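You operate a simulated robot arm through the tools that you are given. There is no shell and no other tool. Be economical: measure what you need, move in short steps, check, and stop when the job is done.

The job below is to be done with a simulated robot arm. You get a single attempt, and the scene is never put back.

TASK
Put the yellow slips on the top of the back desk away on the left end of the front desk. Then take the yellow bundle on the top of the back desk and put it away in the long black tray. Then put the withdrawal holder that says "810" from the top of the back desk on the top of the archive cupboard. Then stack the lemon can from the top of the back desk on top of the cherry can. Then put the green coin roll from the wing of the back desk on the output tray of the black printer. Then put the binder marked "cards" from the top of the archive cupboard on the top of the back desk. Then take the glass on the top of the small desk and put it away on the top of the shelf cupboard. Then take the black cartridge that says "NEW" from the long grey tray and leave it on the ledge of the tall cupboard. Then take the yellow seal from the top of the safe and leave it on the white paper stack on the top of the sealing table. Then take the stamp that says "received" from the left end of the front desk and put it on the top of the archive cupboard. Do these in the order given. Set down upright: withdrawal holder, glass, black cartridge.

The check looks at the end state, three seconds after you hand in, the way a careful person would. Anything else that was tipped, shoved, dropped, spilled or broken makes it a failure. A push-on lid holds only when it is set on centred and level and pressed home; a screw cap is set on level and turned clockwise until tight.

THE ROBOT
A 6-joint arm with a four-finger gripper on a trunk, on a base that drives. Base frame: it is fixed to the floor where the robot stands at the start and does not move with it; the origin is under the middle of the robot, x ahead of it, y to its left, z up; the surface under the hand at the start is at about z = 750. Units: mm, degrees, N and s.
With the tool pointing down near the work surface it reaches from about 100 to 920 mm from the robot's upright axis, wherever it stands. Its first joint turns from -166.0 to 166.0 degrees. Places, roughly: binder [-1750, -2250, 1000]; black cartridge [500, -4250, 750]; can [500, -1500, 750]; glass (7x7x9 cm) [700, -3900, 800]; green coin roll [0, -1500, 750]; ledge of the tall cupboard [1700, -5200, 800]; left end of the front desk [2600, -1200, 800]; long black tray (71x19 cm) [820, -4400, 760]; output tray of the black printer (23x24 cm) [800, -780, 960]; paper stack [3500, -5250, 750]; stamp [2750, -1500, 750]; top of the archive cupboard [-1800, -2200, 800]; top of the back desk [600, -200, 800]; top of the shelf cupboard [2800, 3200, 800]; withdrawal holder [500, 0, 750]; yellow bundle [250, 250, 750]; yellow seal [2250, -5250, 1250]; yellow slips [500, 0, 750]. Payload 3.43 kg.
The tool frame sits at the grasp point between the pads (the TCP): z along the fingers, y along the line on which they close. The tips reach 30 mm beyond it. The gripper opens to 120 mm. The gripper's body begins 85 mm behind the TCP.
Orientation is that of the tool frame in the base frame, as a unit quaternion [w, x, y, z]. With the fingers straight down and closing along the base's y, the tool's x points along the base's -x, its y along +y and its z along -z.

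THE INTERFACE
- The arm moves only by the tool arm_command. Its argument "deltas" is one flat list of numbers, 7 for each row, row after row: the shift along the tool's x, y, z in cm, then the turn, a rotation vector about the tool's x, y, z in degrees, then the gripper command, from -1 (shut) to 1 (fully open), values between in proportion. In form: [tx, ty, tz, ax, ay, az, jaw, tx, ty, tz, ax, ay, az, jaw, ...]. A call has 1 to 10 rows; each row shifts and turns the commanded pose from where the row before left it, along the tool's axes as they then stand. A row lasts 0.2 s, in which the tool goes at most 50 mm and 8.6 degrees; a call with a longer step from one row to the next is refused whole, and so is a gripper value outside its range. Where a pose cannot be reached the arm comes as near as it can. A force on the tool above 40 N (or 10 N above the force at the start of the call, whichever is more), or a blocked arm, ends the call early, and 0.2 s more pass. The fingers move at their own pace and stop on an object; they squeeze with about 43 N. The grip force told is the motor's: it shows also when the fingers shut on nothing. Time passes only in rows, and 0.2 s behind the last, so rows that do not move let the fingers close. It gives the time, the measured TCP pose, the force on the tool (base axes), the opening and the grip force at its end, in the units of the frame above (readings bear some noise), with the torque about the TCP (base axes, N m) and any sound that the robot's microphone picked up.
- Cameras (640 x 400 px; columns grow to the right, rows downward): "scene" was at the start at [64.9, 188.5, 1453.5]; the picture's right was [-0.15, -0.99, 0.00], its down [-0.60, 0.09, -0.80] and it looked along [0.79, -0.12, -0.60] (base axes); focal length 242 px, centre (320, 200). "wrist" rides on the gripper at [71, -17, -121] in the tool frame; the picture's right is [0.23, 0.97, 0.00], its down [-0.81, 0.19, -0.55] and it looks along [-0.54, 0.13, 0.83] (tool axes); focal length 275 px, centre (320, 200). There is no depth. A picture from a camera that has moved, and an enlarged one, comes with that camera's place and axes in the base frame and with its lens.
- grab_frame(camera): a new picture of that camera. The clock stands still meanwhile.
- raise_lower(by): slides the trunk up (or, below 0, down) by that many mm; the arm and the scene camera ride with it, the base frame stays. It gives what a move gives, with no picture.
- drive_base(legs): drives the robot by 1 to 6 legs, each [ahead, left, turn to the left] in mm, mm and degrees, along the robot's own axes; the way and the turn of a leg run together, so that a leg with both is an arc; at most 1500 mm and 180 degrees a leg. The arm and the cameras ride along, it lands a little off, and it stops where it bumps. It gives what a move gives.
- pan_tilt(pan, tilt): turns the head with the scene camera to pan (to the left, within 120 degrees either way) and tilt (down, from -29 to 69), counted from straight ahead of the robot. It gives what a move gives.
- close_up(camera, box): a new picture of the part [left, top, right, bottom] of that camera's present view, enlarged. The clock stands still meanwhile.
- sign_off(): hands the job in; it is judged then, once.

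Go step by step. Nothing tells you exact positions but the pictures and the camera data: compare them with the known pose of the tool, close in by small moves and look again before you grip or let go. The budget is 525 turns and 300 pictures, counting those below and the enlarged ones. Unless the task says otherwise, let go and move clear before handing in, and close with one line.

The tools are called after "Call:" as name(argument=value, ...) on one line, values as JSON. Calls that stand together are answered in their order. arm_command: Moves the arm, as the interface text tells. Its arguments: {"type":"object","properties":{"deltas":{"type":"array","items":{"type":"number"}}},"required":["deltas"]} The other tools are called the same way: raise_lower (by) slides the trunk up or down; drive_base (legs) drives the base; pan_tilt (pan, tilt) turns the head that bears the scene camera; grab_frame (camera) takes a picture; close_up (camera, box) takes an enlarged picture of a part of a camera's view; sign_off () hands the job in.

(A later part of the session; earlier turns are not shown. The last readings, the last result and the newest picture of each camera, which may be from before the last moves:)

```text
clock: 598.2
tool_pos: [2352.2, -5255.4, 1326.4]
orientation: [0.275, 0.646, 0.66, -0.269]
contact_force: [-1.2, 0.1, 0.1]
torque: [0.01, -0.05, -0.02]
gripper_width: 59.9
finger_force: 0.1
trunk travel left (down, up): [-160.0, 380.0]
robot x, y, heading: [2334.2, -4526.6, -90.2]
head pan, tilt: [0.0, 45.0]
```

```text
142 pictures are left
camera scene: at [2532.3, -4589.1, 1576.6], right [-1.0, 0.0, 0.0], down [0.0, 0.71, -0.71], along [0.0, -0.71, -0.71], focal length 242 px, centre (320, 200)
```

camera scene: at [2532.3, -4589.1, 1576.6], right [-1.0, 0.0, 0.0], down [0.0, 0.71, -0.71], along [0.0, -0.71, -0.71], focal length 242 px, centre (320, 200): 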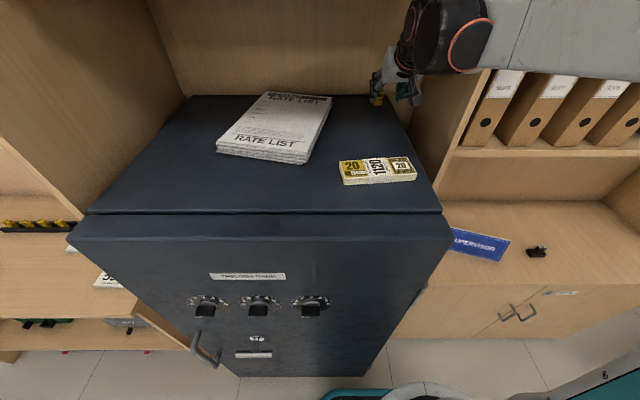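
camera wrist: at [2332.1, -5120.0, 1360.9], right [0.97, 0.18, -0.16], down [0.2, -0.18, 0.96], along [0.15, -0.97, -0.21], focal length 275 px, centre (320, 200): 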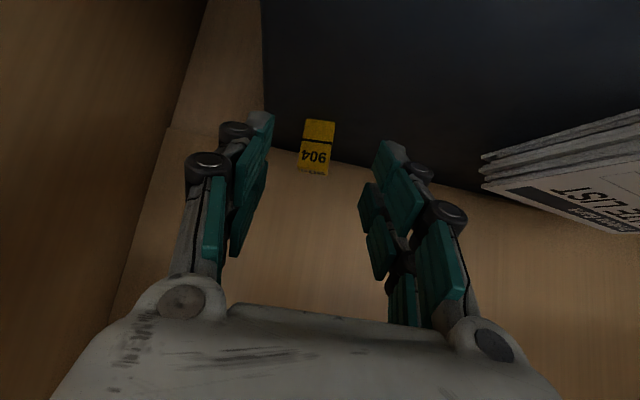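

Call:
arm_command(deltas=[-0.7, 0, 2.35, 0, 0, 0, 0, -0.7, 0, 2.35, 0, 0, 0, 0, -0.7, 0, 2.2, 0, 0, 0, 0, 0, 0, 0, 0, 0, 0, 0])

Call:
grab_frame(camera="wrist")

```text
clock: 599.2
tool_pos: [2351.8, -5317.6, 1292.4]
orientation: [0.275, 0.646, 0.659, -0.269]
contact_force: [0.5, -0.1, -0.6]
torque: [0.01, 0.02, 0.0]
gripper_width: 59.8
finger_force: 0.1
trunk travel left (down, up): [-160.0, 380.0]
robot x, y, heading: [2333.0, -4525.4, -90.1]
head pan, tilt: [0.0, 45.0]
```

```text
141 pictures are left
camera wrist: at [2332.7, -5182.6, 1326.2], right [0.97, 0.18, -0.16], down [0.2, -0.17, 0.96], along [0.15, -0.97, -0.2], focal length 275 px, centre (320, 200)
```

wrist: 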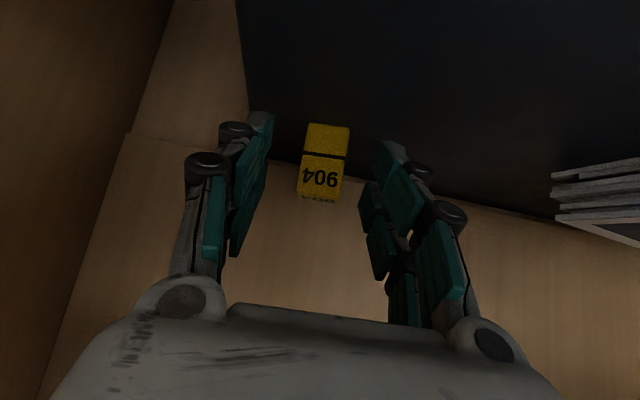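

Seal sits between the fingertips. Close and lift a little.

Call:
arm_command(deltas=[0, 0, 0, 0, 0, 0, -0.4, 0, 0, 0, 0, 0, 0, -1, 0, 0, 0, 0, 0, 0, -1, 0, 0, 0, 0, 0, 0, -1, -0.8, 0, -0.8, 0, 0, 0, -1, -1, 0, -1, 0, 0, 0, -1])

Call:
grab_frame(camera="wrist")

```text
clock: 600.6
tool_pos: [2352.1, -5316.9, 1319.1]
orientation: [0.275, 0.646, 0.659, -0.27]
contact_force: [-0.2, -0.9, -0.8]
torque: [0.01, 0.04, 0.0]
gripper_width: 23.5
finger_force: 43.4
trunk travel left (down, up): [-160.0, 380.0]
robot x, y, heading: [2332.1, -4529.0, -90.1]
head pan, tilt: [0.0, 45.0]
```

```text
140 pictures are left
camera wrist: at [2332.9, -5182.2, 1352.8], right [0.97, 0.18, -0.16], down [0.2, -0.17, 0.96], along [0.15, -0.97, -0.2], focal length 275 px, centre (320, 200)
```

wrist: 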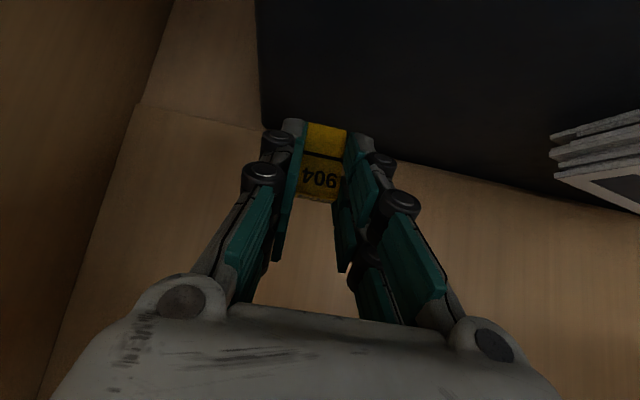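

Seal held. Rise 20 mm and retract straight out from under the board.

Call:
arm_command(deltas=[-1.4, 0, -1.4, 0, 0, 0, -1, 3, 0, -3, 0, 0, 0, -1, 3.4, 0, -3.4, 0, 0, 0, -1, 3.4, 0, -3.4, 0, 0, 0, -1, 3.4, 0, -3.4, 0, 0, 0, -1, 3.4, 0, -3.4, 0, 0, 0, -1])

Call:
grab_frame(camera="scene")

```text
clock: 602.0
tool_pos: [2347.5, -5081.7, 1338.6]
orientation: [0.275, 0.646, 0.659, -0.269]
contact_force: [0.6, 0.0, -0.4]
torque: [-0.01, -0.02, -0.02]
gripper_width: 23.7
finger_force: 43.3
trunk travel left (down, up): [-160.0, 380.0]
robot x, y, heading: [2332.3, -4529.6, -90.0]
head pan, tilt: [0.0, 45.0]
```

```text
139 pictures are left
camera scene: at [2532.2, -4587.1, 1576.8], right [-1.0, 0.0, 0.0], down [0.0, 0.71, -0.71], along [0.0, -0.71, -0.71], focal length 242 px, centre (320, 200)
```

scene: 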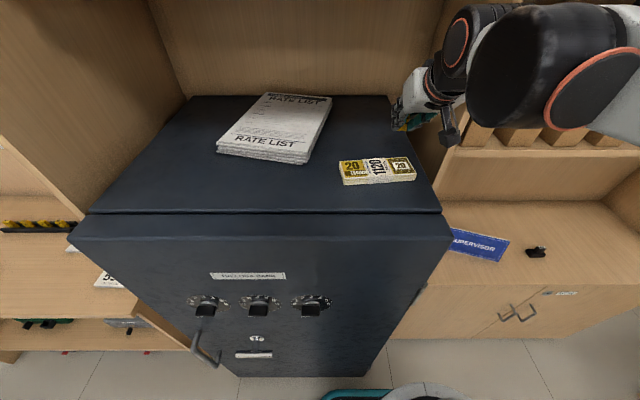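

Back away from the safe, un-tilt the tool, and go toward the sealing table.

Call:
drive_base(legs=[[-450, 0, 0]])

Call:
arm_command(deltas=[0, 0, 0, 0, 7.5, 0, -1, 0, 0, 0, 0, 7.5, 0, -1, 0, 0, 0, 0, 7.5, 0, -1, 0, 0, 0, 0, 7.5, 0, -1, 0, 0, 0, 0, 7.5, 0, -1, 0, 0, 0, 0, 7.5, 0, -1])

Call:
drive_base(legs=[[0, 1050, 0]])

Call:
grab_frame(camera="scene")

```text
clock: 604.7
tool_pos: [2348.1, -4628.5, 1337.9]
orientation: [0.275, 0.646, 0.659, -0.27]
contact_force: [-0.4, 0.6, -0.3]
torque: [-0.04, 0.01, -0.01]
gripper_width: 23.4
finger_force: 43.2
trunk travel left (down, up): [-160.0, 380.0]
robot x, y, heading: [2334.1, -4075.2, -90.1]
head pan, tilt: [0.0, 45.0]
```

```text
clock: 606.1
tool_pos: [2347.3, -4630.2, 1336.3]
orientation: [0.0, 0.7, 0.714, -0.001]
contact_force: [0.0, 0.4, -0.2]
torque: [0.0, 0.02, 0.02]
gripper_width: 23.6
finger_force: 43.1
trunk travel left (down, up): [-160.0, 380.0]
robot x, y, heading: [2332.6, -4075.0, -89.9]
head pan, tilt: [0.0, 45.0]
```

```text
clock: 611.5
tool_pos: [3397.5, -4626.6, 1337.9]
orientation: [0.002, 0.699, 0.715, -0.002]
contact_force: [1.1, -0.3, -0.8]
torque: [0.0, 0.03, 0.0]
gripper_width: 23.5
finger_force: 43.0
trunk travel left (down, up): [-160.0, 380.0]
robot x, y, heading: [3385.0, -4073.6, -89.9]
head pan, tilt: [0.0, 45.0]
```

```text
138 pictures are left
camera scene: at [3579.9, -4131.5, 1576.6], right [-1.0, 0.0, 0.0], down [0.0, 0.71, -0.71], along [0.0, -0.71, -0.71], focal length 242 px, centre (320, 200)
```

scene: 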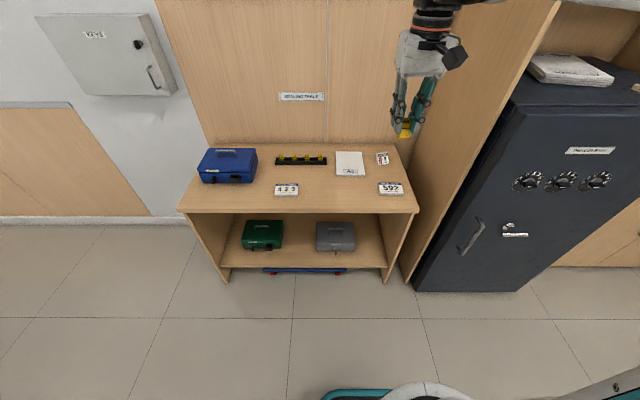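

The white paper stack is at ≈(3414, -5229). Drive up to the table.

Call:
drive_base(legs=[[470, 0, 0]])

Call:
raise_lower(by=-150)

Call:
grab_frame(camera="scene")

Call:
grab_frame(camera="wrist")

```text
clock: 614.3
tool_pos: [3398.8, -5102.7, 1337.8]
orientation: [0.001, 0.699, 0.715, -0.001]
contact_force: [0.1, -0.8, -0.1]
torque: [-0.03, 0.0, -0.03]
gripper_width: 23.6
finger_force: 42.6
trunk travel left (down, up): [-160.0, 380.0]
robot x, y, heading: [3380.7, -4545.6, -89.6]
head pan, tilt: [0.0, 45.0]
```

```text
clock: 616.1
tool_pos: [3397.8, -5102.0, 1187.2]
orientation: [0.002, 0.7, 0.714, -0.002]
contact_force: [-0.3, -0.1, -0.1]
torque: [0.02, 0.02, 0.0]
gripper_width: 23.4
finger_force: 42.8
trunk travel left (down, up): [-10.0, 530.0]
robot x, y, heading: [3382.4, -4549.0, -89.6]
head pan, tilt: [0.0, 45.0]
```

```text
137 pictures are left
camera scene: at [3580.9, -4607.2, 1426.8], right [-1.0, 0.0, 0.0], down [0.0, 0.71, -0.71], along [0.0, -0.71, -0.71], focal length 242 px, centre (320, 200)
```

scene: 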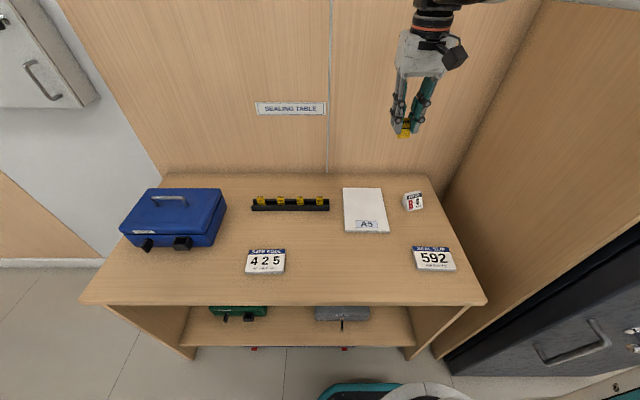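

```text
136 pictures are left
camera wrist: at [3379.6, -5031.4, 1307.5], right [0.97, 0.25, 0.0], down [0.21, -0.8, 0.56], along [0.14, -0.54, -0.83], focal length 275 px, centre (320, 200)
```

wrist: 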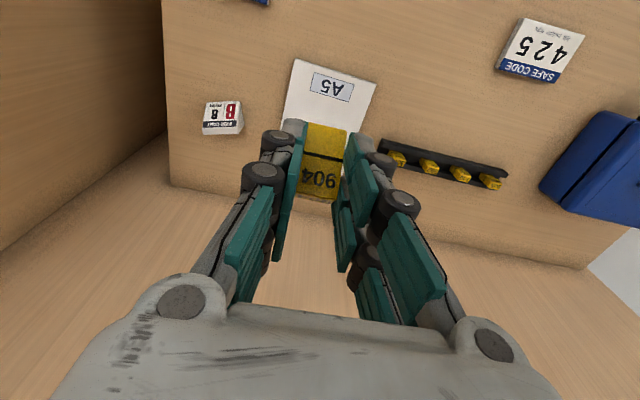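

The seal was gripped with the tool tilted 45°, so I'll tilt the tool again to set it down upright in the middle of the stack (≈(3411, -5215)).

Call:
arm_command(deltas=[0, 0, 0, 0, -7.5, 0, -1, 0, 0, 0, 0, -7.5, 0, -1, 0, 0, 0, 0, -7.5, 0, -1, 0, 0, 0, 0, -7.5, 0, -1, 0, 0, 0, 0, -7.5, 0, -1, 0, 0, 0, 0, -7.5, 0, -1])

Call:
arm_command(deltas=[1.77, 0.16, 3.54, 0, 0, 0, -1, 1.77, 0.16, 3.54, 0, 0, 0, -1, 1.77, 0.16, 3.54, 0, 0, 0, -1, 1.77, 0.16, 3.54, 0, 0, 0, -1, 1.77, 0.16, 3.54, 0, 0, 0, -1, 1.77, 0.16, 3.54, 0, 0, 0, -1, 1.77, 0.16, 3.54, 0, 0, 0, -1])

Call:
grab_frame(camera="wrist")

Call:
grab_frame(camera="scene")

```text
clock: 617.5
tool_pos: [3398.1, -5102.8, 1186.7]
orientation: [0.275, 0.645, 0.659, -0.27]
contact_force: [-0.2, 0.2, 0.1]
torque: [0.02, 0.02, -0.01]
gripper_width: 23.4
finger_force: 42.7
trunk travel left (down, up): [-10.0, 530.0]
robot x, y, heading: [3383.0, -4548.0, -89.9]
head pan, tilt: [0.0, 45.0]
```

```text
clock: 619.1
tool_pos: [3409.8, -5192.5, 923.3]
orientation: [0.275, 0.646, 0.659, -0.27]
contact_force: [0.0, -1.0, -0.5]
torque: [-0.02, 0.01, 0.03]
gripper_width: 23.7
finger_force: 43.2
trunk travel left (down, up): [-10.0, 530.0]
robot x, y, heading: [3384.4, -4548.5, -89.5]
head pan, tilt: [0.0, 45.0]
```

```text
135 pictures are left
camera wrist: at [3390.8, -5056.6, 957.2], right [0.97, 0.18, -0.16], down [0.2, -0.17, 0.96], along [0.15, -0.97, -0.2], focal length 275 px, centre (320, 200)
```

wrist: 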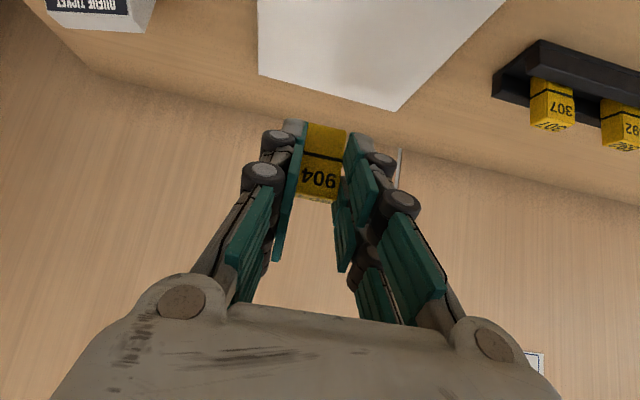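

```text
134 pictures are left
camera scene: at [3581.0, -4607.1, 1426.6], right [-1.0, 0.0, 0.0], down [0.0, 0.71, -0.71], along [0.0, -0.71, -0.71], focal length 242 px, centre (320, 200)
```

scene: 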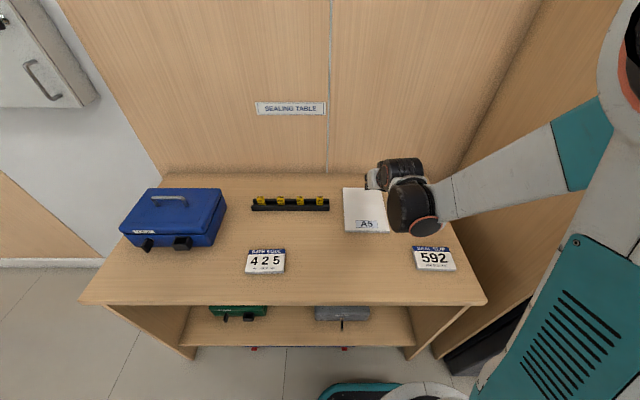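

Call:
arm_command(deltas=[1.9, 0, 2.5, 0, 0, 0, -1, 1.9, 0, 2.5, 0, 0, 0, -1, 1.5, 0, 1.8, 0, 0, 0, -1])

Call:
grab_frame(camera="wrist")

Call:
close_up(camera="scene", box=[310, 140, 470, 260])

```text
clock: 619.9
tool_pos: [3411.3, -5202.6, 837.3]
orientation: [0.276, 0.645, 0.66, -0.269]
contact_force: [0.3, 0.6, -1.1]
torque: [-0.01, -0.01, -0.01]
gripper_width: 23.6
finger_force: 42.9
trunk travel left (down, up): [-10.0, 530.0]
robot x, y, heading: [3382.5, -4548.5, -89.9]
head pan, tilt: [0.0, 45.0]
```

```text
133 pictures are left
camera wrist: at [3391.9, -5066.9, 872.1], right [0.97, 0.18, -0.16], down [0.2, -0.17, 0.96], along [0.15, -0.97, -0.2], focal length 275 px, centre (320, 200)
```

wrist: 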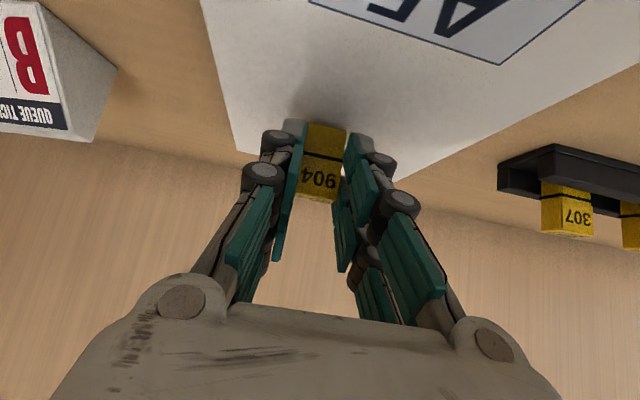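

```text
3.33 times, centred on (390, 200) of scene
camera zoom: at [3581.0, -4607.4, 1426.6], right [-1.0, 0.0, 0.0], down [0.0, 0.71, -0.71], along [0.0, -0.71, -0.71], focal length 807 px, centre (87, 200)
```

zoom: 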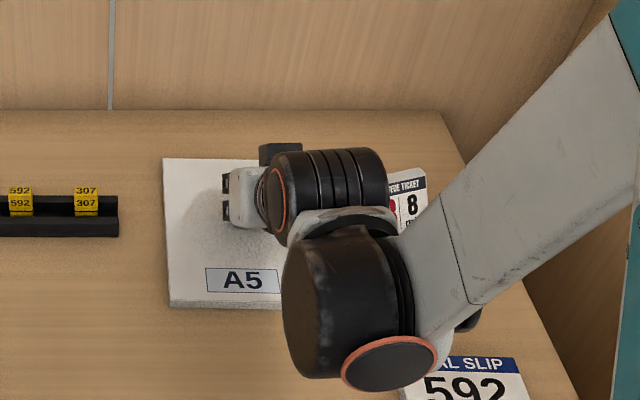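

Call:
arm_command(deltas=[0.7, 0, 0.7, 0, 0, 0, -1, 0.4, 0, 0.4, 0, 0, 0, -1, 0.3, 0, 0.3, 0, 0, 0, -1, 0.25, 0, 0.25, 0, 0, 0, -1, 0.25, 0, 0.25, 0, 0, 0, -1, 0.25, 0, 0.25, 0, 0, 0, -1])

```text
clock: 620.5
tool_pos: [3411.8, -5201.6, 828.6]
orientation: [0.278, 0.644, 0.659, -0.272]
contact_force: [0.0, 6.4, 24.4]
torque: [-0.11, -0.01, -0.01]
gripper_width: 23.6
finger_force: 43.0
trunk travel left (down, up): [-10.0, 530.0]
robot x, y, heading: [3380.1, -4547.3, -90.0]
head pan, tilt: [0.0, 45.0]
stopped in row 2: the force on the tool passed its limit at 59 N (the readings are from after the stop); the commanded pose is now the measured one
```

Call:
close_up(camera="wrist", box=[220, 80, 420, 230])

Call:
grab_frame(camera="scene")

```text
2.67 times, centred on (320, 155) of wrist
camera zoom: at [3391.7, -5066.2, 861.7], right [0.97, 0.18, -0.17], down [0.2, -0.16, 0.97], along [0.15, -0.97, -0.19], focal length 734 px, centre (320, 320)
```

zoom: 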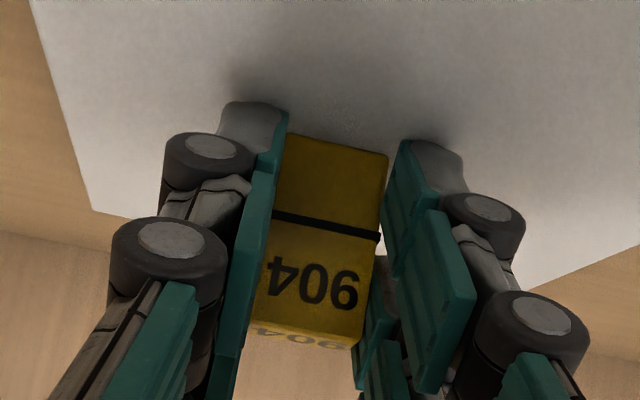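

```text
130 pictures are left
camera scene: at [3580.9, -4604.7, 1426.9], right [-1.0, 0.0, 0.0], down [0.0, 0.71, -0.71], along [0.0, -0.71, -0.71], focal length 242 px, centre (320, 200)
```

scene: 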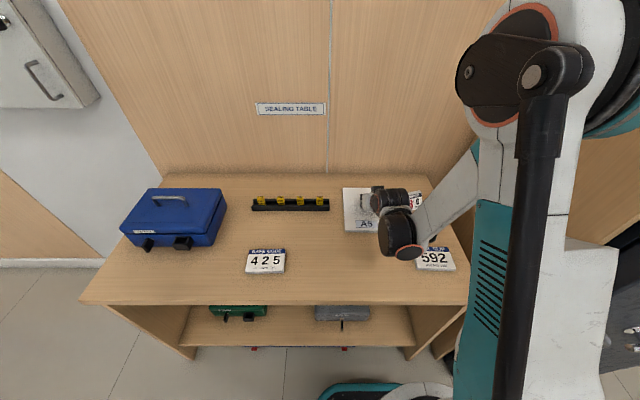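

Seal is in contact with the stack. Ease off 1 mm, release, and withdraw along the tool axis.

Call:
arm_command(deltas=[-0.08, 0, -0.08, 0, 0, 0, -1, 0, 0, 0, 0, 0, 0, -0.3, 0, 0, 0, 0, 0, 0, 0, 0, 0, 0, 0, 0, 0, 0, 0, 0, -2, 0, 0, 0, 0, 0, 0, -4, 0, 0, 0, 0, 0, 0, -4.5, 0, 0, 0, 0, 0, 0, -4.5, 0, 0, 0, 0])

Call:
grab_frame(camera="wrist")

Call:
close_up(camera="scene", box=[310, 140, 470, 260])

```text
clock: 622.3
tool_pos: [3409.2, -5095.9, 933.2]
orientation: [0.276, 0.645, 0.659, -0.271]
contact_force: [0.7, 0.0, 0.2]
torque: [0.0, 0.0, -0.05]
gripper_width: 60.1
finger_force: 0.1
trunk travel left (down, up): [-10.0, 530.0]
robot x, y, heading: [3379.4, -4545.4, -89.8]
head pan, tilt: [0.0, 45.0]
```

```text
129 pictures are left
camera wrist: at [3389.5, -4960.8, 965.7], right [0.97, 0.18, -0.16], down [0.2, -0.17, 0.97], along [0.15, -0.97, -0.2], focal length 275 px, centre (320, 200)
```

wrist: 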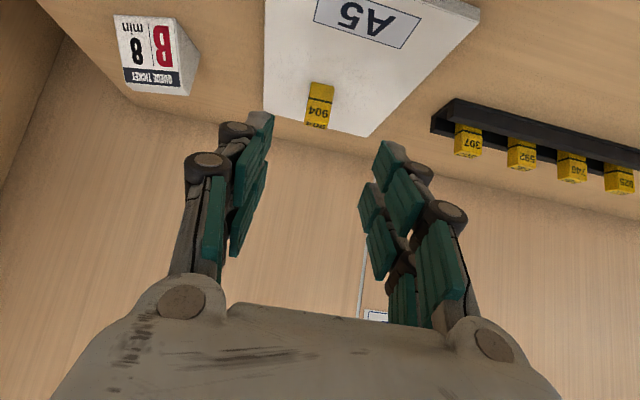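

```text
3.33 times, centred on (390, 200) of scene
camera zoom: at [3581.0, -4607.2, 1426.7], right [-1.0, 0.0, 0.0], down [0.0, 0.71, -0.71], along [0.0, -0.71, -0.71], focal length 807 px, centre (87, 200)
```

zoom: 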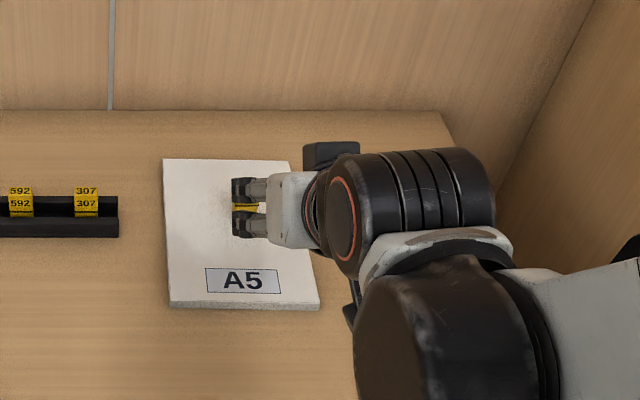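

Seal stands on the paper stack. Last: the "received" stamp. Un-tilt, raise, back out and turn toward the front desk.

Call:
arm_command(deltas=[0, 0, 0, 0, 7.5, 0, 0, 0, 0, 0, 0, 7.5, 0, 0, 0, 0, 0, 0, 7.5, 0, 0, 0, 0, 0, 0, 7.5, 0, 0, 0, 0, 0, 0, 7.5, 0, 0, 0, 0, 0, 0, 7.5, 0, 0])

Call:
raise_lower(by=330)

Call:
drive_base(legs=[[-600, 0, 0], [0, 0, 90], [0, 0, 90]])

Call:
grab_frame(camera="scene")

```text
clock: 623.7
tool_pos: [3408.8, -5095.2, 933.2]
orientation: [0.003, 0.699, 0.715, -0.003]
contact_force: [-0.1, -0.2, 0.3]
torque: [0.01, 0.02, -0.03]
gripper_width: 59.6
finger_force: 0.0
trunk travel left (down, up): [-10.0, 530.0]
robot x, y, heading: [3383.6, -4548.4, -89.9]
head pan, tilt: [0.0, 45.0]
```

```text
clock: 626.9
tool_pos: [3409.6, -5095.9, 1263.0]
orientation: [0.003, 0.699, 0.715, -0.005]
contact_force: [-0.1, 0.1, 0.1]
torque: [0.02, -0.03, 0.01]
gripper_width: 59.6
finger_force: 0.1
trunk travel left (down, up): [-340.0, 200.0]
robot x, y, heading: [3382.4, -4549.9, -89.9]
head pan, tilt: [0.0, 45.0]
```

```text
clock: 638.0
tool_pos: [3353.2, -3395.0, 1263.4]
orientation: [-0.004, 0.716, -0.699, -0.004]
contact_force: [0.9, -0.8, 0.8]
torque: [0.03, -0.02, 0.01]
gripper_width: 59.8
finger_force: 0.1
trunk travel left (down, up): [-340.0, 200.0]
robot x, y, heading: [3381.6, -3943.5, 90.1]
head pan, tilt: [0.0, 45.0]
```

```text
127 pictures are left
camera scene: at [3179.6, -3880.5, 1756.6], right [1.0, 0.0, 0.0], down [0.0, -0.71, -0.71], along [0.0, 0.71, -0.71], focal length 242 px, centre (320, 200)
```

scene: 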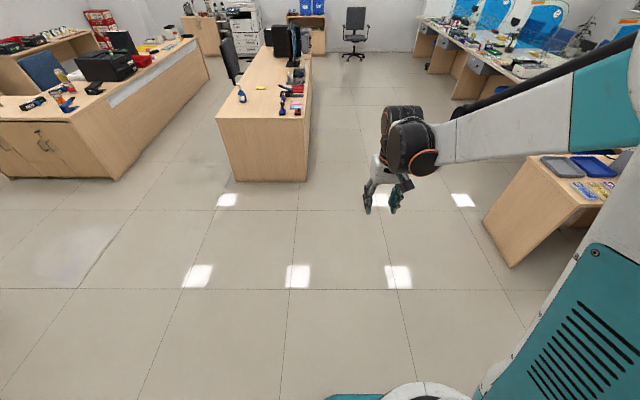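

Path is clear. Drive to the south end of the front desk.

Call:
drive_base(legs=[[1300, 0, 0], [0, 500, 0]])

Call:
pan_tilt(pan=0, tilt=50)

Call:
grab_frame(camera="scene")

```text
clock: 647.1
tool_pos: [2828.4, -2096.5, 1263.0]
orientation: [-0.003, 0.72, -0.694, -0.004]
contact_force: [0.0, 0.3, -0.6]
torque: [0.0, -0.03, -0.01]
gripper_width: 60.2
finger_force: 0.0
trunk travel left (down, up): [-340.0, 200.0]
robot x, y, heading: [2862.4, -2644.1, 90.8]
head pan, tilt: [0.0, 45.0]
```

```text
clock: 647.8
tool_pos: [2828.6, -2097.0, 1263.0]
orientation: [-0.004, 0.719, -0.695, -0.004]
contact_force: [0.3, 0.6, 0.2]
torque: [0.0, 0.0, 0.03]
gripper_width: 60.1
finger_force: 0.0
trunk travel left (down, up): [-340.0, 200.0]
robot x, y, heading: [2861.8, -2644.6, 90.7]
head pan, tilt: [0.0, 50.0]
```

```text
126 pictures are left
camera scene: at [2660.6, -2588.3, 1749.8], right [1.0, 0.01, 0.0], down [0.01, -0.77, -0.64], along [-0.01, 0.64, -0.77], focal length 242 px, centre (320, 200)
```

scene: 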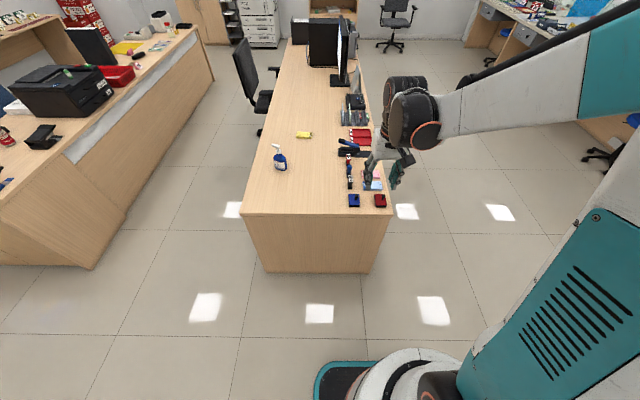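

Call:
close_up(camera="scene", box=[320, 120, 420, 220])

Call:
drive_base(legs=[[480, 0, -0.7]])

Call:
grab_frame(camera="scene")

Call:
grab_frame(camera="wrist")

```text
4.00 times, centred on (370, 170) of scene
camera zoom: at [2660.6, -2588.3, 1749.8], right [1.0, 0.01, 0.0], down [0.01, -0.77, -0.64], along [-0.01, 0.64, -0.77], focal length 968 px, centre (120, 320)
```

zoom: 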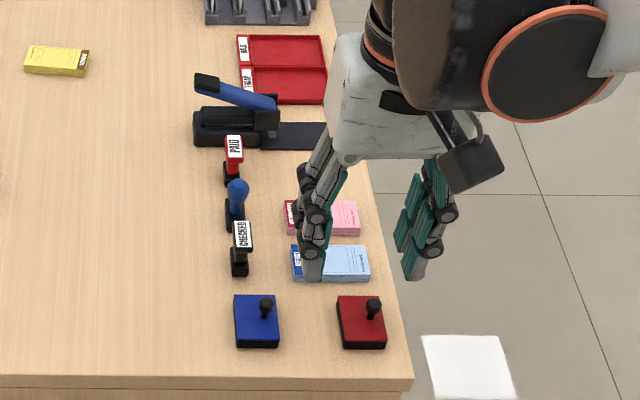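

```text
clock: 650.6
tool_pos: [2829.7, -1614.3, 1262.0]
orientation: [-0.004, 0.717, -0.697, -0.003]
contact_force: [0.2, 0.1, -0.8]
torque: [-0.01, -0.03, -0.01]
gripper_width: 60.1
finger_force: 0.1
trunk travel left (down, up): [-340.0, 200.0]
robot x, y, heading: [2854.5, -2160.3, 90.2]
head pan, tilt: [0.0, 50.0]
```

```text
124 pictures are left
camera scene: at [2656.2, -2104.1, 1749.7], right [1.0, 0.01, 0.0], down [0.0, -0.77, -0.64], along [0.0, 0.64, -0.77], focal length 242 px, centre (320, 200)
```

scene: 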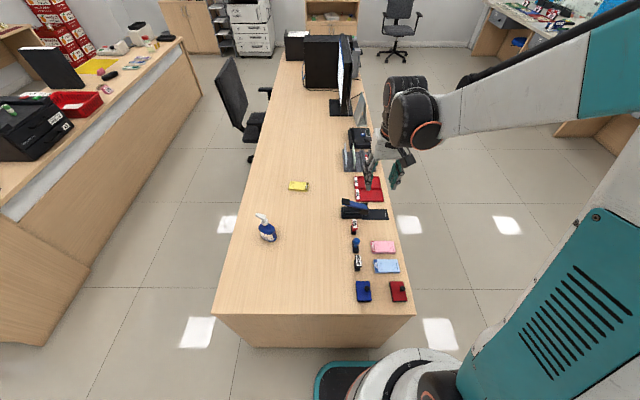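

```text
123 pictures are left
camera wrist: at [2847.6, -1686.7, 1382.3], right [-0.97, -0.26, 0.0], down [-0.21, 0.8, 0.56], along [-0.14, 0.54, -0.83], focal length 275 px, centre (320, 200)
```

wrist: 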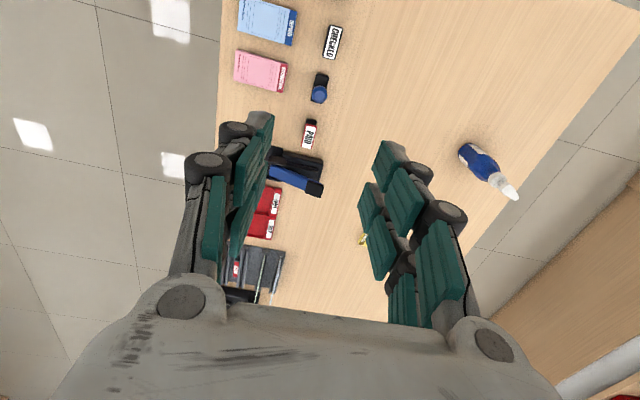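

Stamps: PAID (red), CHECKED (black) and a blue one between. I'll zoom on the blue one to read its label.

Call:
close_up(camera="scene", box=[335, 205, 425, 310])

Call:
close_up(camera="wrist", box=[280, 10, 360, 160])

```text
3.81 times, centred on (380, 258) of scene
camera zoom: at [2656.2, -2104.1, 1749.7], right [1.0, 0.01, 0.0], down [0.0, -0.77, -0.64], along [0.0, 0.64, -0.77], focal length 922 px, centre (91, -19)
```

zoom: 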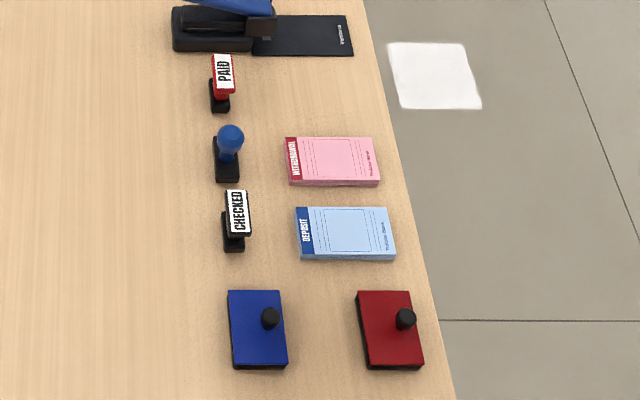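

```text
2.67 times, centred on (320, 85) of wrist
camera zoom: at [2847.6, -1686.7, 1382.3], right [-0.97, -0.26, 0.0], down [-0.21, 0.8, 0.56], along [-0.14, 0.54, -0.83], focal length 734 px, centre (320, 507)
```

zoom: 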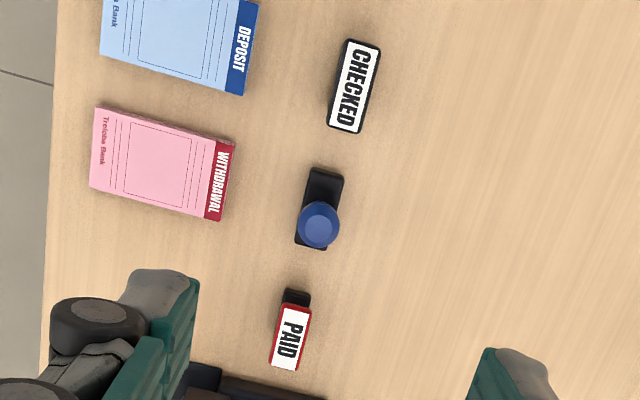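

The blue stamp has no label on top; I must read its side before choosing. Lower a bit and rotate the gripper 90° so the wrist camera looks from the west.

Call:
raise_lower(by=-200)

Call:
arm_command(deltas=[0, 2, 0, 0, 0, 8.5, 0, 0, 2, 0, 0, 0, 8.5, 0, 0, 2, 0, 0, 0, 8.5, 0, 0, 2, 0, 0, 0, 8.5, 0, 0, 2, 0, 0, 0, 8.5, 0, 0, 0, 0, 0, 0, 8.5, 0, 0, 0, 0, 0, 0, 8.5, 0, 0, 0, 0, 0, 0, 8.5, 0, 0, 0, 0, 0, 0, 8.5, 0, 0, 0, 0, 0, 0, 8.5, 0])

Call:
grab_frame(camera="wrist")

```text
clock: 652.8
tool_pos: [2829.0, -1615.8, 1063.1]
orientation: [-0.003, 0.717, -0.698, -0.004]
contact_force: [-0.6, 0.4, 0.8]
torque: [0.0, -0.02, 0.04]
gripper_width: 60.1
finger_force: 0.0
trunk travel left (down, up): [-140.0, 400.0]
robot x, y, heading: [2858.5, -2163.2, 90.2]
head pan, tilt: [0.0, 50.0]
```

```text
clock: 655.0
tool_pos: [2733.3, -1588.7, 1063.8]
orientation: [0.001, -0.056, 0.998, 0.005]
contact_force: [0.2, -0.1, -0.1]
torque: [0.01, 0.01, -0.01]
gripper_width: 60.1
finger_force: 0.0
trunk travel left (down, up): [-140.0, 400.0]
robot x, y, heading: [2859.6, -2160.7, 90.2]
head pan, tilt: [0.0, 50.0]
```

```text
120 pictures are left
camera wrist: at [2665.4, -1615.1, 1183.3], right [-0.34, 0.94, 0.01], down [0.78, 0.27, 0.56], along [0.52, 0.19, -0.83], focal length 275 px, centre (320, 200)
```

wrist: 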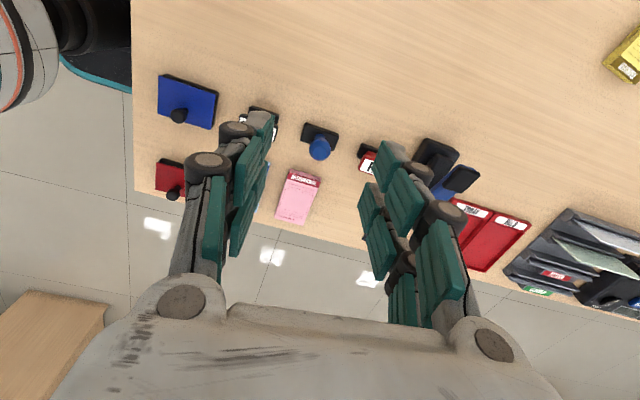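

Call:
close_up(camera="wrist", box=[270, 100, 400, 190])

```text
4.44 times, centred on (335, 145) of wrist
camera zoom: at [2665.4, -1615.1, 1183.3], right [-0.34, 0.94, 0.01], down [0.78, 0.27, 0.56], along [0.52, 0.19, -0.83], focal length 1224 px, centre (253, 444)
```

zoom: 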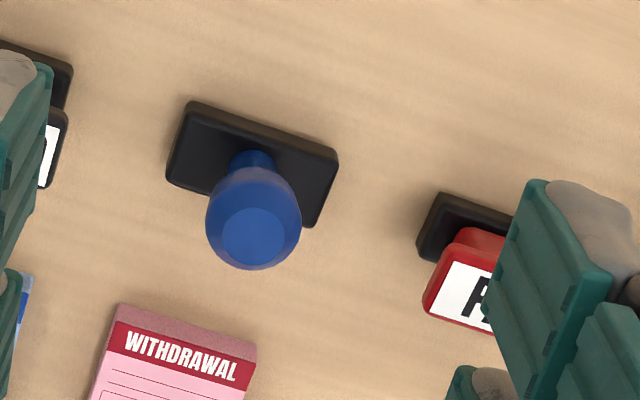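

No label visible on the blue stamp from here. Before assuming, check the rest of the desk for other stamps.

Call:
close_up(camera="scene", box=[300, 100, 420, 200])

Call:
close_up(camera="wrist", box=[420, 130, 640, 330])

```text
4.00 times, centred on (360, 150) of scene
camera zoom: at [2656.2, -2105.1, 1549.7], right [1.0, 0.01, 0.0], down [0.0, -0.77, -0.64], along [0.0, 0.64, -0.77], focal length 968 px, centre (160, 400)
```

zoom: 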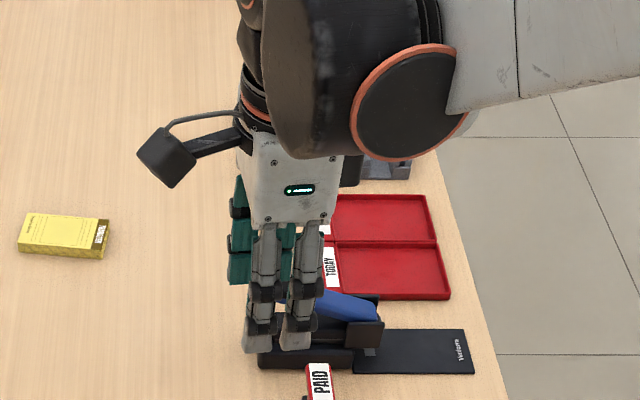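

```text
2.00 times, centred on (530, 230) of wrist
camera zoom: at [2665.4, -1615.1, 1183.3], right [-0.34, 0.94, 0.01], down [0.78, 0.27, 0.56], along [0.52, 0.19, -0.83], focal length 551 px, centre (-100, 140)
```

zoom: 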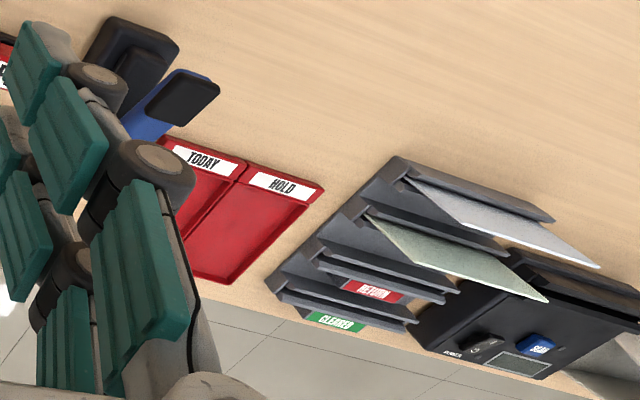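

Only three stamps exist here: PAID, CHECKED and the blue one, so the blue one is "received" by elimination (I'll check its hidden faces once lifted). It stands at ≈(2816, -1560). Rotate back to grip its knob along x.

Call:
arm_command(deltas=[0, 0, 0, 0, 0, -8.5, 0, 0, 0, 0, 0, 0, -8.5, 0, 0, 0, 0, 0, 0, -8.5, 0, 0, 0, 0, 0, 0, -8.5, 0, 0, 0, 0, 0, 0, -8.5, 0, 0, 0, 0, 0, 0, -8.5, 0, 0, 0, 0, 0, 0, -8.5, 0, 0, 0, 0, 0, 0, -8.5, 0, 0, 0, 0, 0, 0, -8.5, 0, 0, 0, 0, 0, 0, -8.0, 0])

Call:
arm_command(deltas=[-1.4, -4, 0, 0, 0, 0, 0, -1.4, -4, 0, 0, 0, 0, 0, 0, 0, 4, 0, 0, 0, 0, 0, 0, 4, 0, 0, 0, 0, 0, 0, 4, 0, 0, 0, 0])

Call:
grab_frame(camera="wrist")

```text
clock: 657.2
tool_pos: [2734.1, -1589.6, 1062.9]
orientation: [-0.004, 0.714, -0.7, -0.004]
contact_force: [-0.5, 0.3, 0.2]
torque: [-0.03, 0.04, 0.01]
gripper_width: 59.9
finger_force: 0.1
trunk travel left (down, up): [-140.0, 400.0]
robot x, y, heading: [2855.3, -2164.4, 90.5]
head pan, tilt: [0.0, 50.0]
```

```text
clock: 658.4
tool_pos: [2815.0, -1559.3, 941.6]
orientation: [-0.005, 0.713, -0.701, -0.004]
contact_force: [0.0, -0.2, -1.1]
torque: [0.02, 0.0, 0.02]
gripper_width: 59.9
finger_force: 0.0
trunk travel left (down, up): [-140.0, 400.0]
robot x, y, heading: [2858.6, -2161.2, 90.0]
head pan, tilt: [0.0, 50.0]
```

```text
116 pictures are left
camera wrist: at [2832.7, -1631.4, 1062.0], right [-0.97, -0.25, 0.0], down [-0.21, 0.8, 0.56], along [-0.14, 0.54, -0.83], focal length 275 px, centre (320, 200)
```

wrist: 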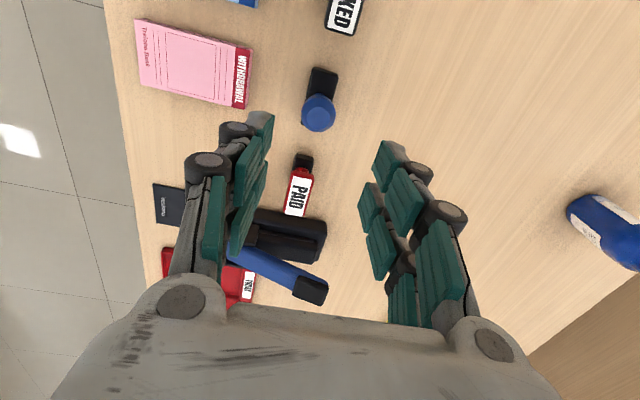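

Call:
arm_command(deltas=[0, -0.1, 4, 0, 0, 0, 0, 0, 0, 4, 0, 0, 0, 0, 0, 0, 3, 0, 0, 0, 0, 0, 0, 1.5, 0, 0, 0, 0])

Call:
grab_frame(camera="wrist")

Call:
close_up(camera="scene", box=[320, 160, 440, 270])

```text
clock: 659.4
tool_pos: [2814.2, -1556.4, 818.8]
orientation: [-0.004, 0.713, -0.701, -0.004]
contact_force: [-0.2, 0.0, -0.3]
torque: [-0.02, 0.03, -0.02]
gripper_width: 59.7
finger_force: 0.0
trunk travel left (down, up): [-140.0, 400.0]
robot x, y, heading: [2859.2, -2161.5, 90.2]
head pan, tilt: [0.0, 50.0]
```

```text
115 pictures are left
camera wrist: at [2833.3, -1629.0, 937.7], right [-0.97, -0.25, 0.0], down [-0.21, 0.8, 0.56], along [-0.14, 0.54, -0.83], focal length 275 px, centre (320, 200)
```

wrist: 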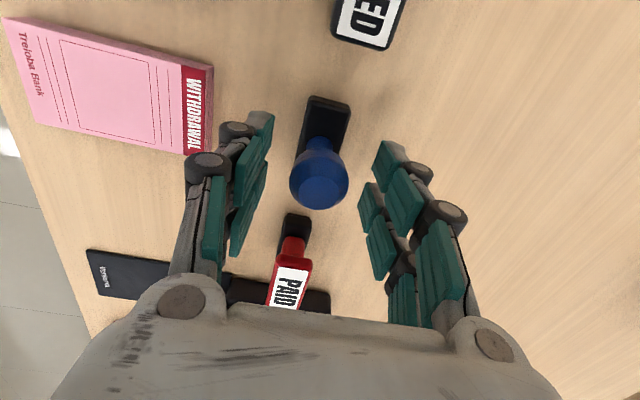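

```text
3.64 times, centred on (380, 215) of scene
camera zoom: at [2656.2, -2104.9, 1549.7], right [1.0, 0.01, 0.0], down [0.0, -0.77, -0.64], along [0.0, 0.64, -0.77], focal length 880 px, centre (102, 146)
```

zoom: 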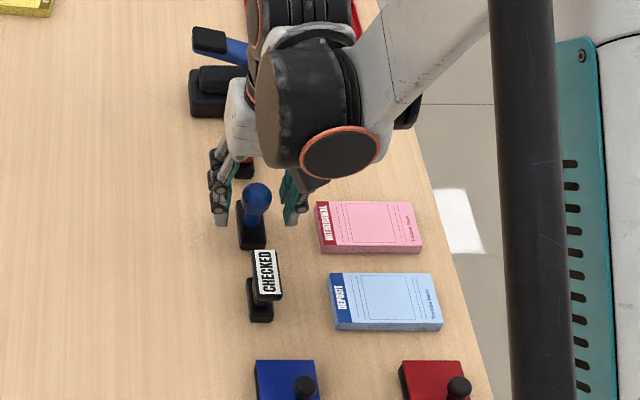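

Call:
arm_command(deltas=[0, 0, 1.1, 0, 0, 0, 0, 0, 0, 0, 0, 0, 0, -1, 0, 0, 0, 0, 0, 0, -1, 0, 0, 0, 0, 0, 0, -1, 0, 0, -1, 0, 0, 0, -1, 0, 0, -2, 0, 0, 0, -1])

Call:
grab_frame(camera="wrist")

Call:
close_up(camera="scene", box=[320, 160, 440, 270])

```text
clock: 660.8
tool_pos: [2814.9, -1557.3, 836.7]
orientation: [-0.004, 0.713, -0.701, -0.003]
contact_force: [0.1, -0.1, -0.3]
torque: [-0.01, 0.04, 0.0]
gripper_width: 27.9
finger_force: 42.8
trunk travel left (down, up): [-140.0, 400.0]
robot x, y, heading: [2857.2, -2164.1, 90.0]
head pan, tilt: [0.0, 50.0]
```

```text
113 pictures are left
camera wrist: at [2833.0, -1629.9, 957.4], right [-0.97, -0.25, 0.0], down [-0.21, 0.8, 0.56], along [-0.14, 0.54, -0.83], focal length 275 px, centre (320, 200)
```

wrist: 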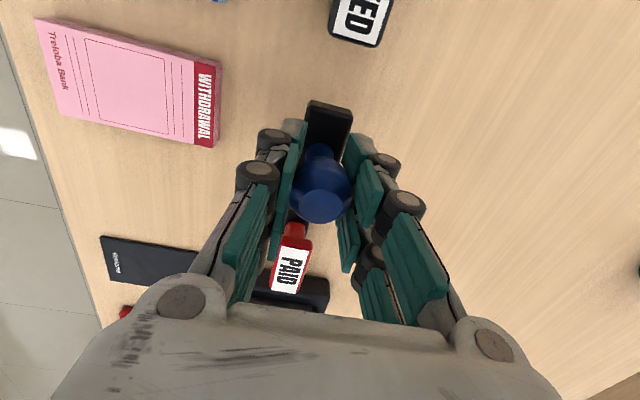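

```text
3.64 times, centred on (380, 215) of scene
camera zoom: at [2656.2, -2105.1, 1549.8], right [1.0, 0.01, 0.0], down [0.0, -0.77, -0.64], along [0.0, 0.64, -0.77], focal length 880 px, centre (102, 146)
```

zoom: 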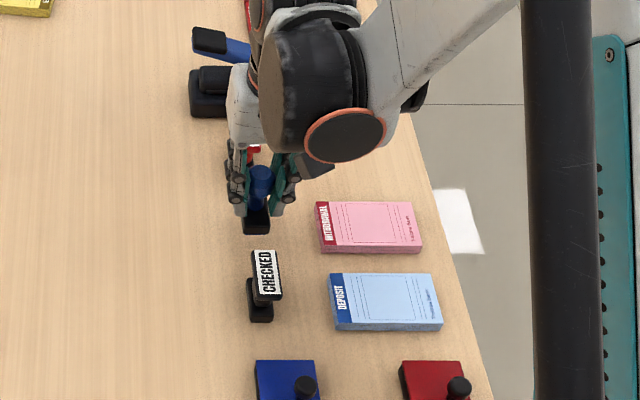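

Held and lifted. Raise it and take a close look for the label.

Call:
arm_command(deltas=[0, 0, -3, 0, 0, 0, -1, 0, 0, -4, 0, 0, 0, -1, 0, 0, -4, 0, 0, 0, -1, 0, 0, -4, 0, 0, 0, -1, 0, 0, -4, 0, 0, 0, -1, 0, 0, -4, 0, 0, 0, -1, 0, 0, 0, 0, 0, 8.5, -1, 0, 0, 0, 0, 0, 8.5, -1, 0, 0, 0, 0, 0, 8.5, -1, 0, 0, 0, 0, 0, 8.5, -1])

Call:
close_up(camera="scene", box=[320, 60, 460, 180])

```text
clock: 663.0
tool_pos: [2814.4, -1559.6, 1067.8]
orientation: [0.002, -0.476, 0.879, 0.004]
contact_force: [0.0, 0.2, -1.0]
torque: [0.01, 0.01, 0.01]
gripper_width: 27.9
finger_force: 43.2
trunk travel left (down, up): [-140.0, 400.0]
robot x, y, heading: [2858.9, -2165.5, 90.3]
head pan, tilt: [0.0, 50.0]
```

```text
3.33 times, centred on (390, 120) of scene
camera zoom: at [2656.2, -2105.0, 1549.7], right [1.0, 0.01, 0.0], down [0.0, -0.77, -0.64], along [0.0, 0.64, -0.77], focal length 807 px, centre (87, 467)
```

zoom: 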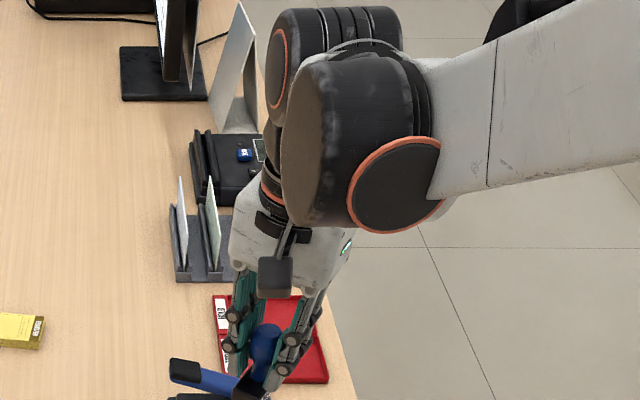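

Call:
close_up(camera="scene", box=[340, 140, 420, 200])

Call:
arm_command(deltas=[0, 0, 0, 0, 0, 8.5, -1, 0, 0, 0, 0, 0, 8.5, -1, 0, 0, 0, 0, 0, 8.5, -1, 0, 0, 0, 0, 0, 8.5, -1, 0, 0, 0, 0, 0, 8.5, -1, 0, 0, 0, 0, 0, 8.5, -1])

Call:
close_up(camera="scene", box=[340, 140, 420, 200])

```text
6.67 times, centred on (380, 170) of scene
camera zoom: at [2656.2, -2105.0, 1549.7], right [1.0, 0.01, 0.0], down [0.0, -0.77, -0.64], along [0.0, 0.64, -0.77], focal length 1614 px, centre (-80, 400)
```

zoom: 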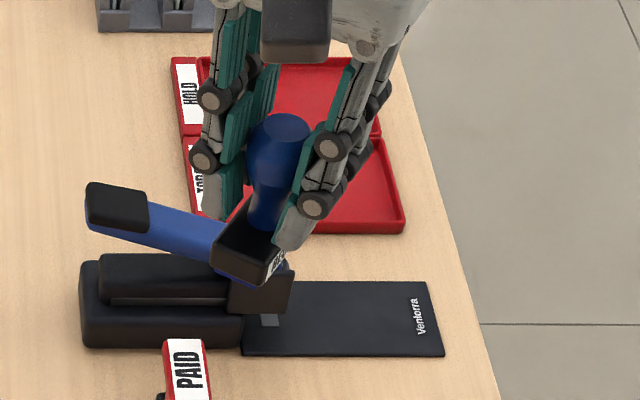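

```text
clock: 664.4
tool_pos: [2814.6, -1560.2, 1068.1]
orientation: [0.001, -0.05, 0.999, 0.005]
contact_force: [0.4, -0.8, -0.8]
torque: [-0.01, 0.0, -0.02]
gripper_width: 27.8
finger_force: 42.9
trunk travel left (down, up): [-140.0, 400.0]
robot x, y, heading: [2857.0, -2163.3, 90.2]
head pan, tilt: [0.0, 50.0]
```

```text
6.67 times, centred on (380, 170) of scene
camera zoom: at [2656.2, -2105.0, 1549.7], right [1.0, 0.01, 0.0], down [0.0, -0.77, -0.64], along [0.0, 0.64, -0.77], focal length 1614 px, centre (-80, 400)
```

zoom: 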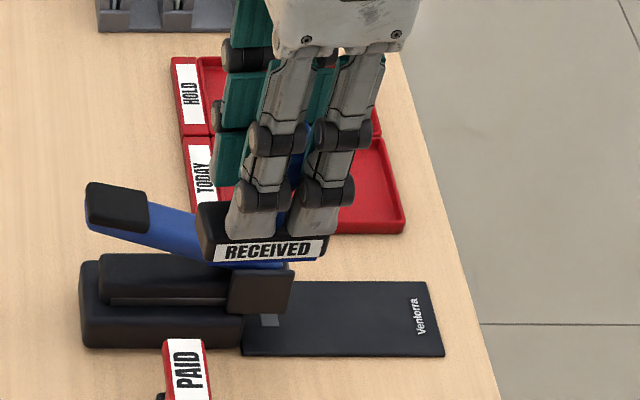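

Confirmed: "RECEIVED" is on its side. Rotate back, raise, and drive to the archive cupboard via the corridor.

Call:
arm_command(deltas=[0, 0, 0, 0, 0, -8.5, -1, 0, 0, 0, 0, 0, -8.5, -1, 0, 0, 0, 0, 0, -8.5, -1, 0, 0, 0, 0, 0, -8.5, -1, 0, 0, 0, 0, 0, -8.5, -1, 0, 0, 0, 0, 0, -8.5, -1, 0, 0, 0, 0, 0, -8.5, -1, 0, 0, 0, 0, 0, -8.5, -1, 0, 0, 0, 0, 0, -8.5, -1, 0, 0, 0, 0, 0, -8.5, -1])

Call:
raise_lower(by=230)

Call:
drive_base(legs=[[-390, 0, 0], [0, 0, 45], [0, 0, 45]])

Call:
grab_frame(camera="scene")

```text
clock: 666.6
tool_pos: [2814.6, -1559.4, 1068.0]
orientation: [-0.004, 0.714, -0.7, -0.004]
contact_force: [1.2, -0.3, -0.2]
torque: [-0.03, 0.01, -0.03]
gripper_width: 28.1
finger_force: 42.9
trunk travel left (down, up): [-140.0, 400.0]
robot x, y, heading: [2855.9, -2163.0, 90.4]
head pan, tilt: [0.0, 50.0]
```

```text
clock: 669.0
tool_pos: [2814.8, -1558.7, 1298.6]
orientation: [-0.004, 0.713, -0.701, -0.003]
contact_force: [0.8, 0.0, -0.3]
torque: [0.01, 0.02, 0.0]
gripper_width: 28.1
finger_force: 43.3
trunk travel left (down, up): [-370.0, 170.0]
robot x, y, heading: [2861.9, -2165.3, 90.6]
head pan, tilt: [0.0, 50.0]
```

```text
clock: 675.5
tool_pos: [2257.7, -2593.7, 1298.4]
orientation: [0.001, 1.0, 0.009, -0.006]
contact_force: [0.2, 0.0, -0.3]
torque: [0.0, 0.01, 0.0]
gripper_width: 27.4
finger_force: 42.9
trunk travel left (down, up): [-370.0, 170.0]
robot x, y, heading: [2860.7, -2549.8, -179.7]
head pan, tilt: [0.0, 50.0]
```

```text
108 pictures are left
camera scene: at [2803.6, -2749.3, 1779.7], right [-0.01, 1.0, 0.0], down [0.77, 0.01, -0.64], along [-0.64, 0.0, -0.77], focal length 242 px, centre (320, 200)
```

scene: 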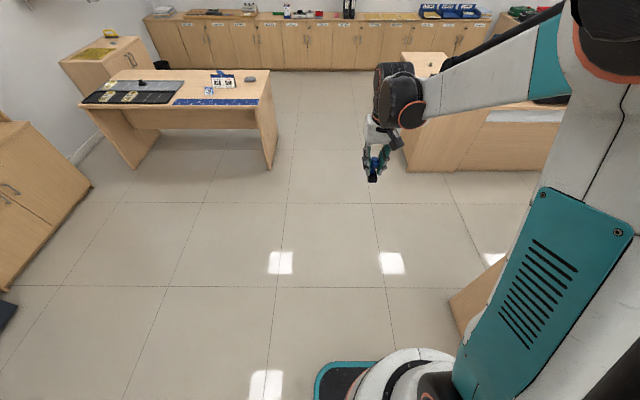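

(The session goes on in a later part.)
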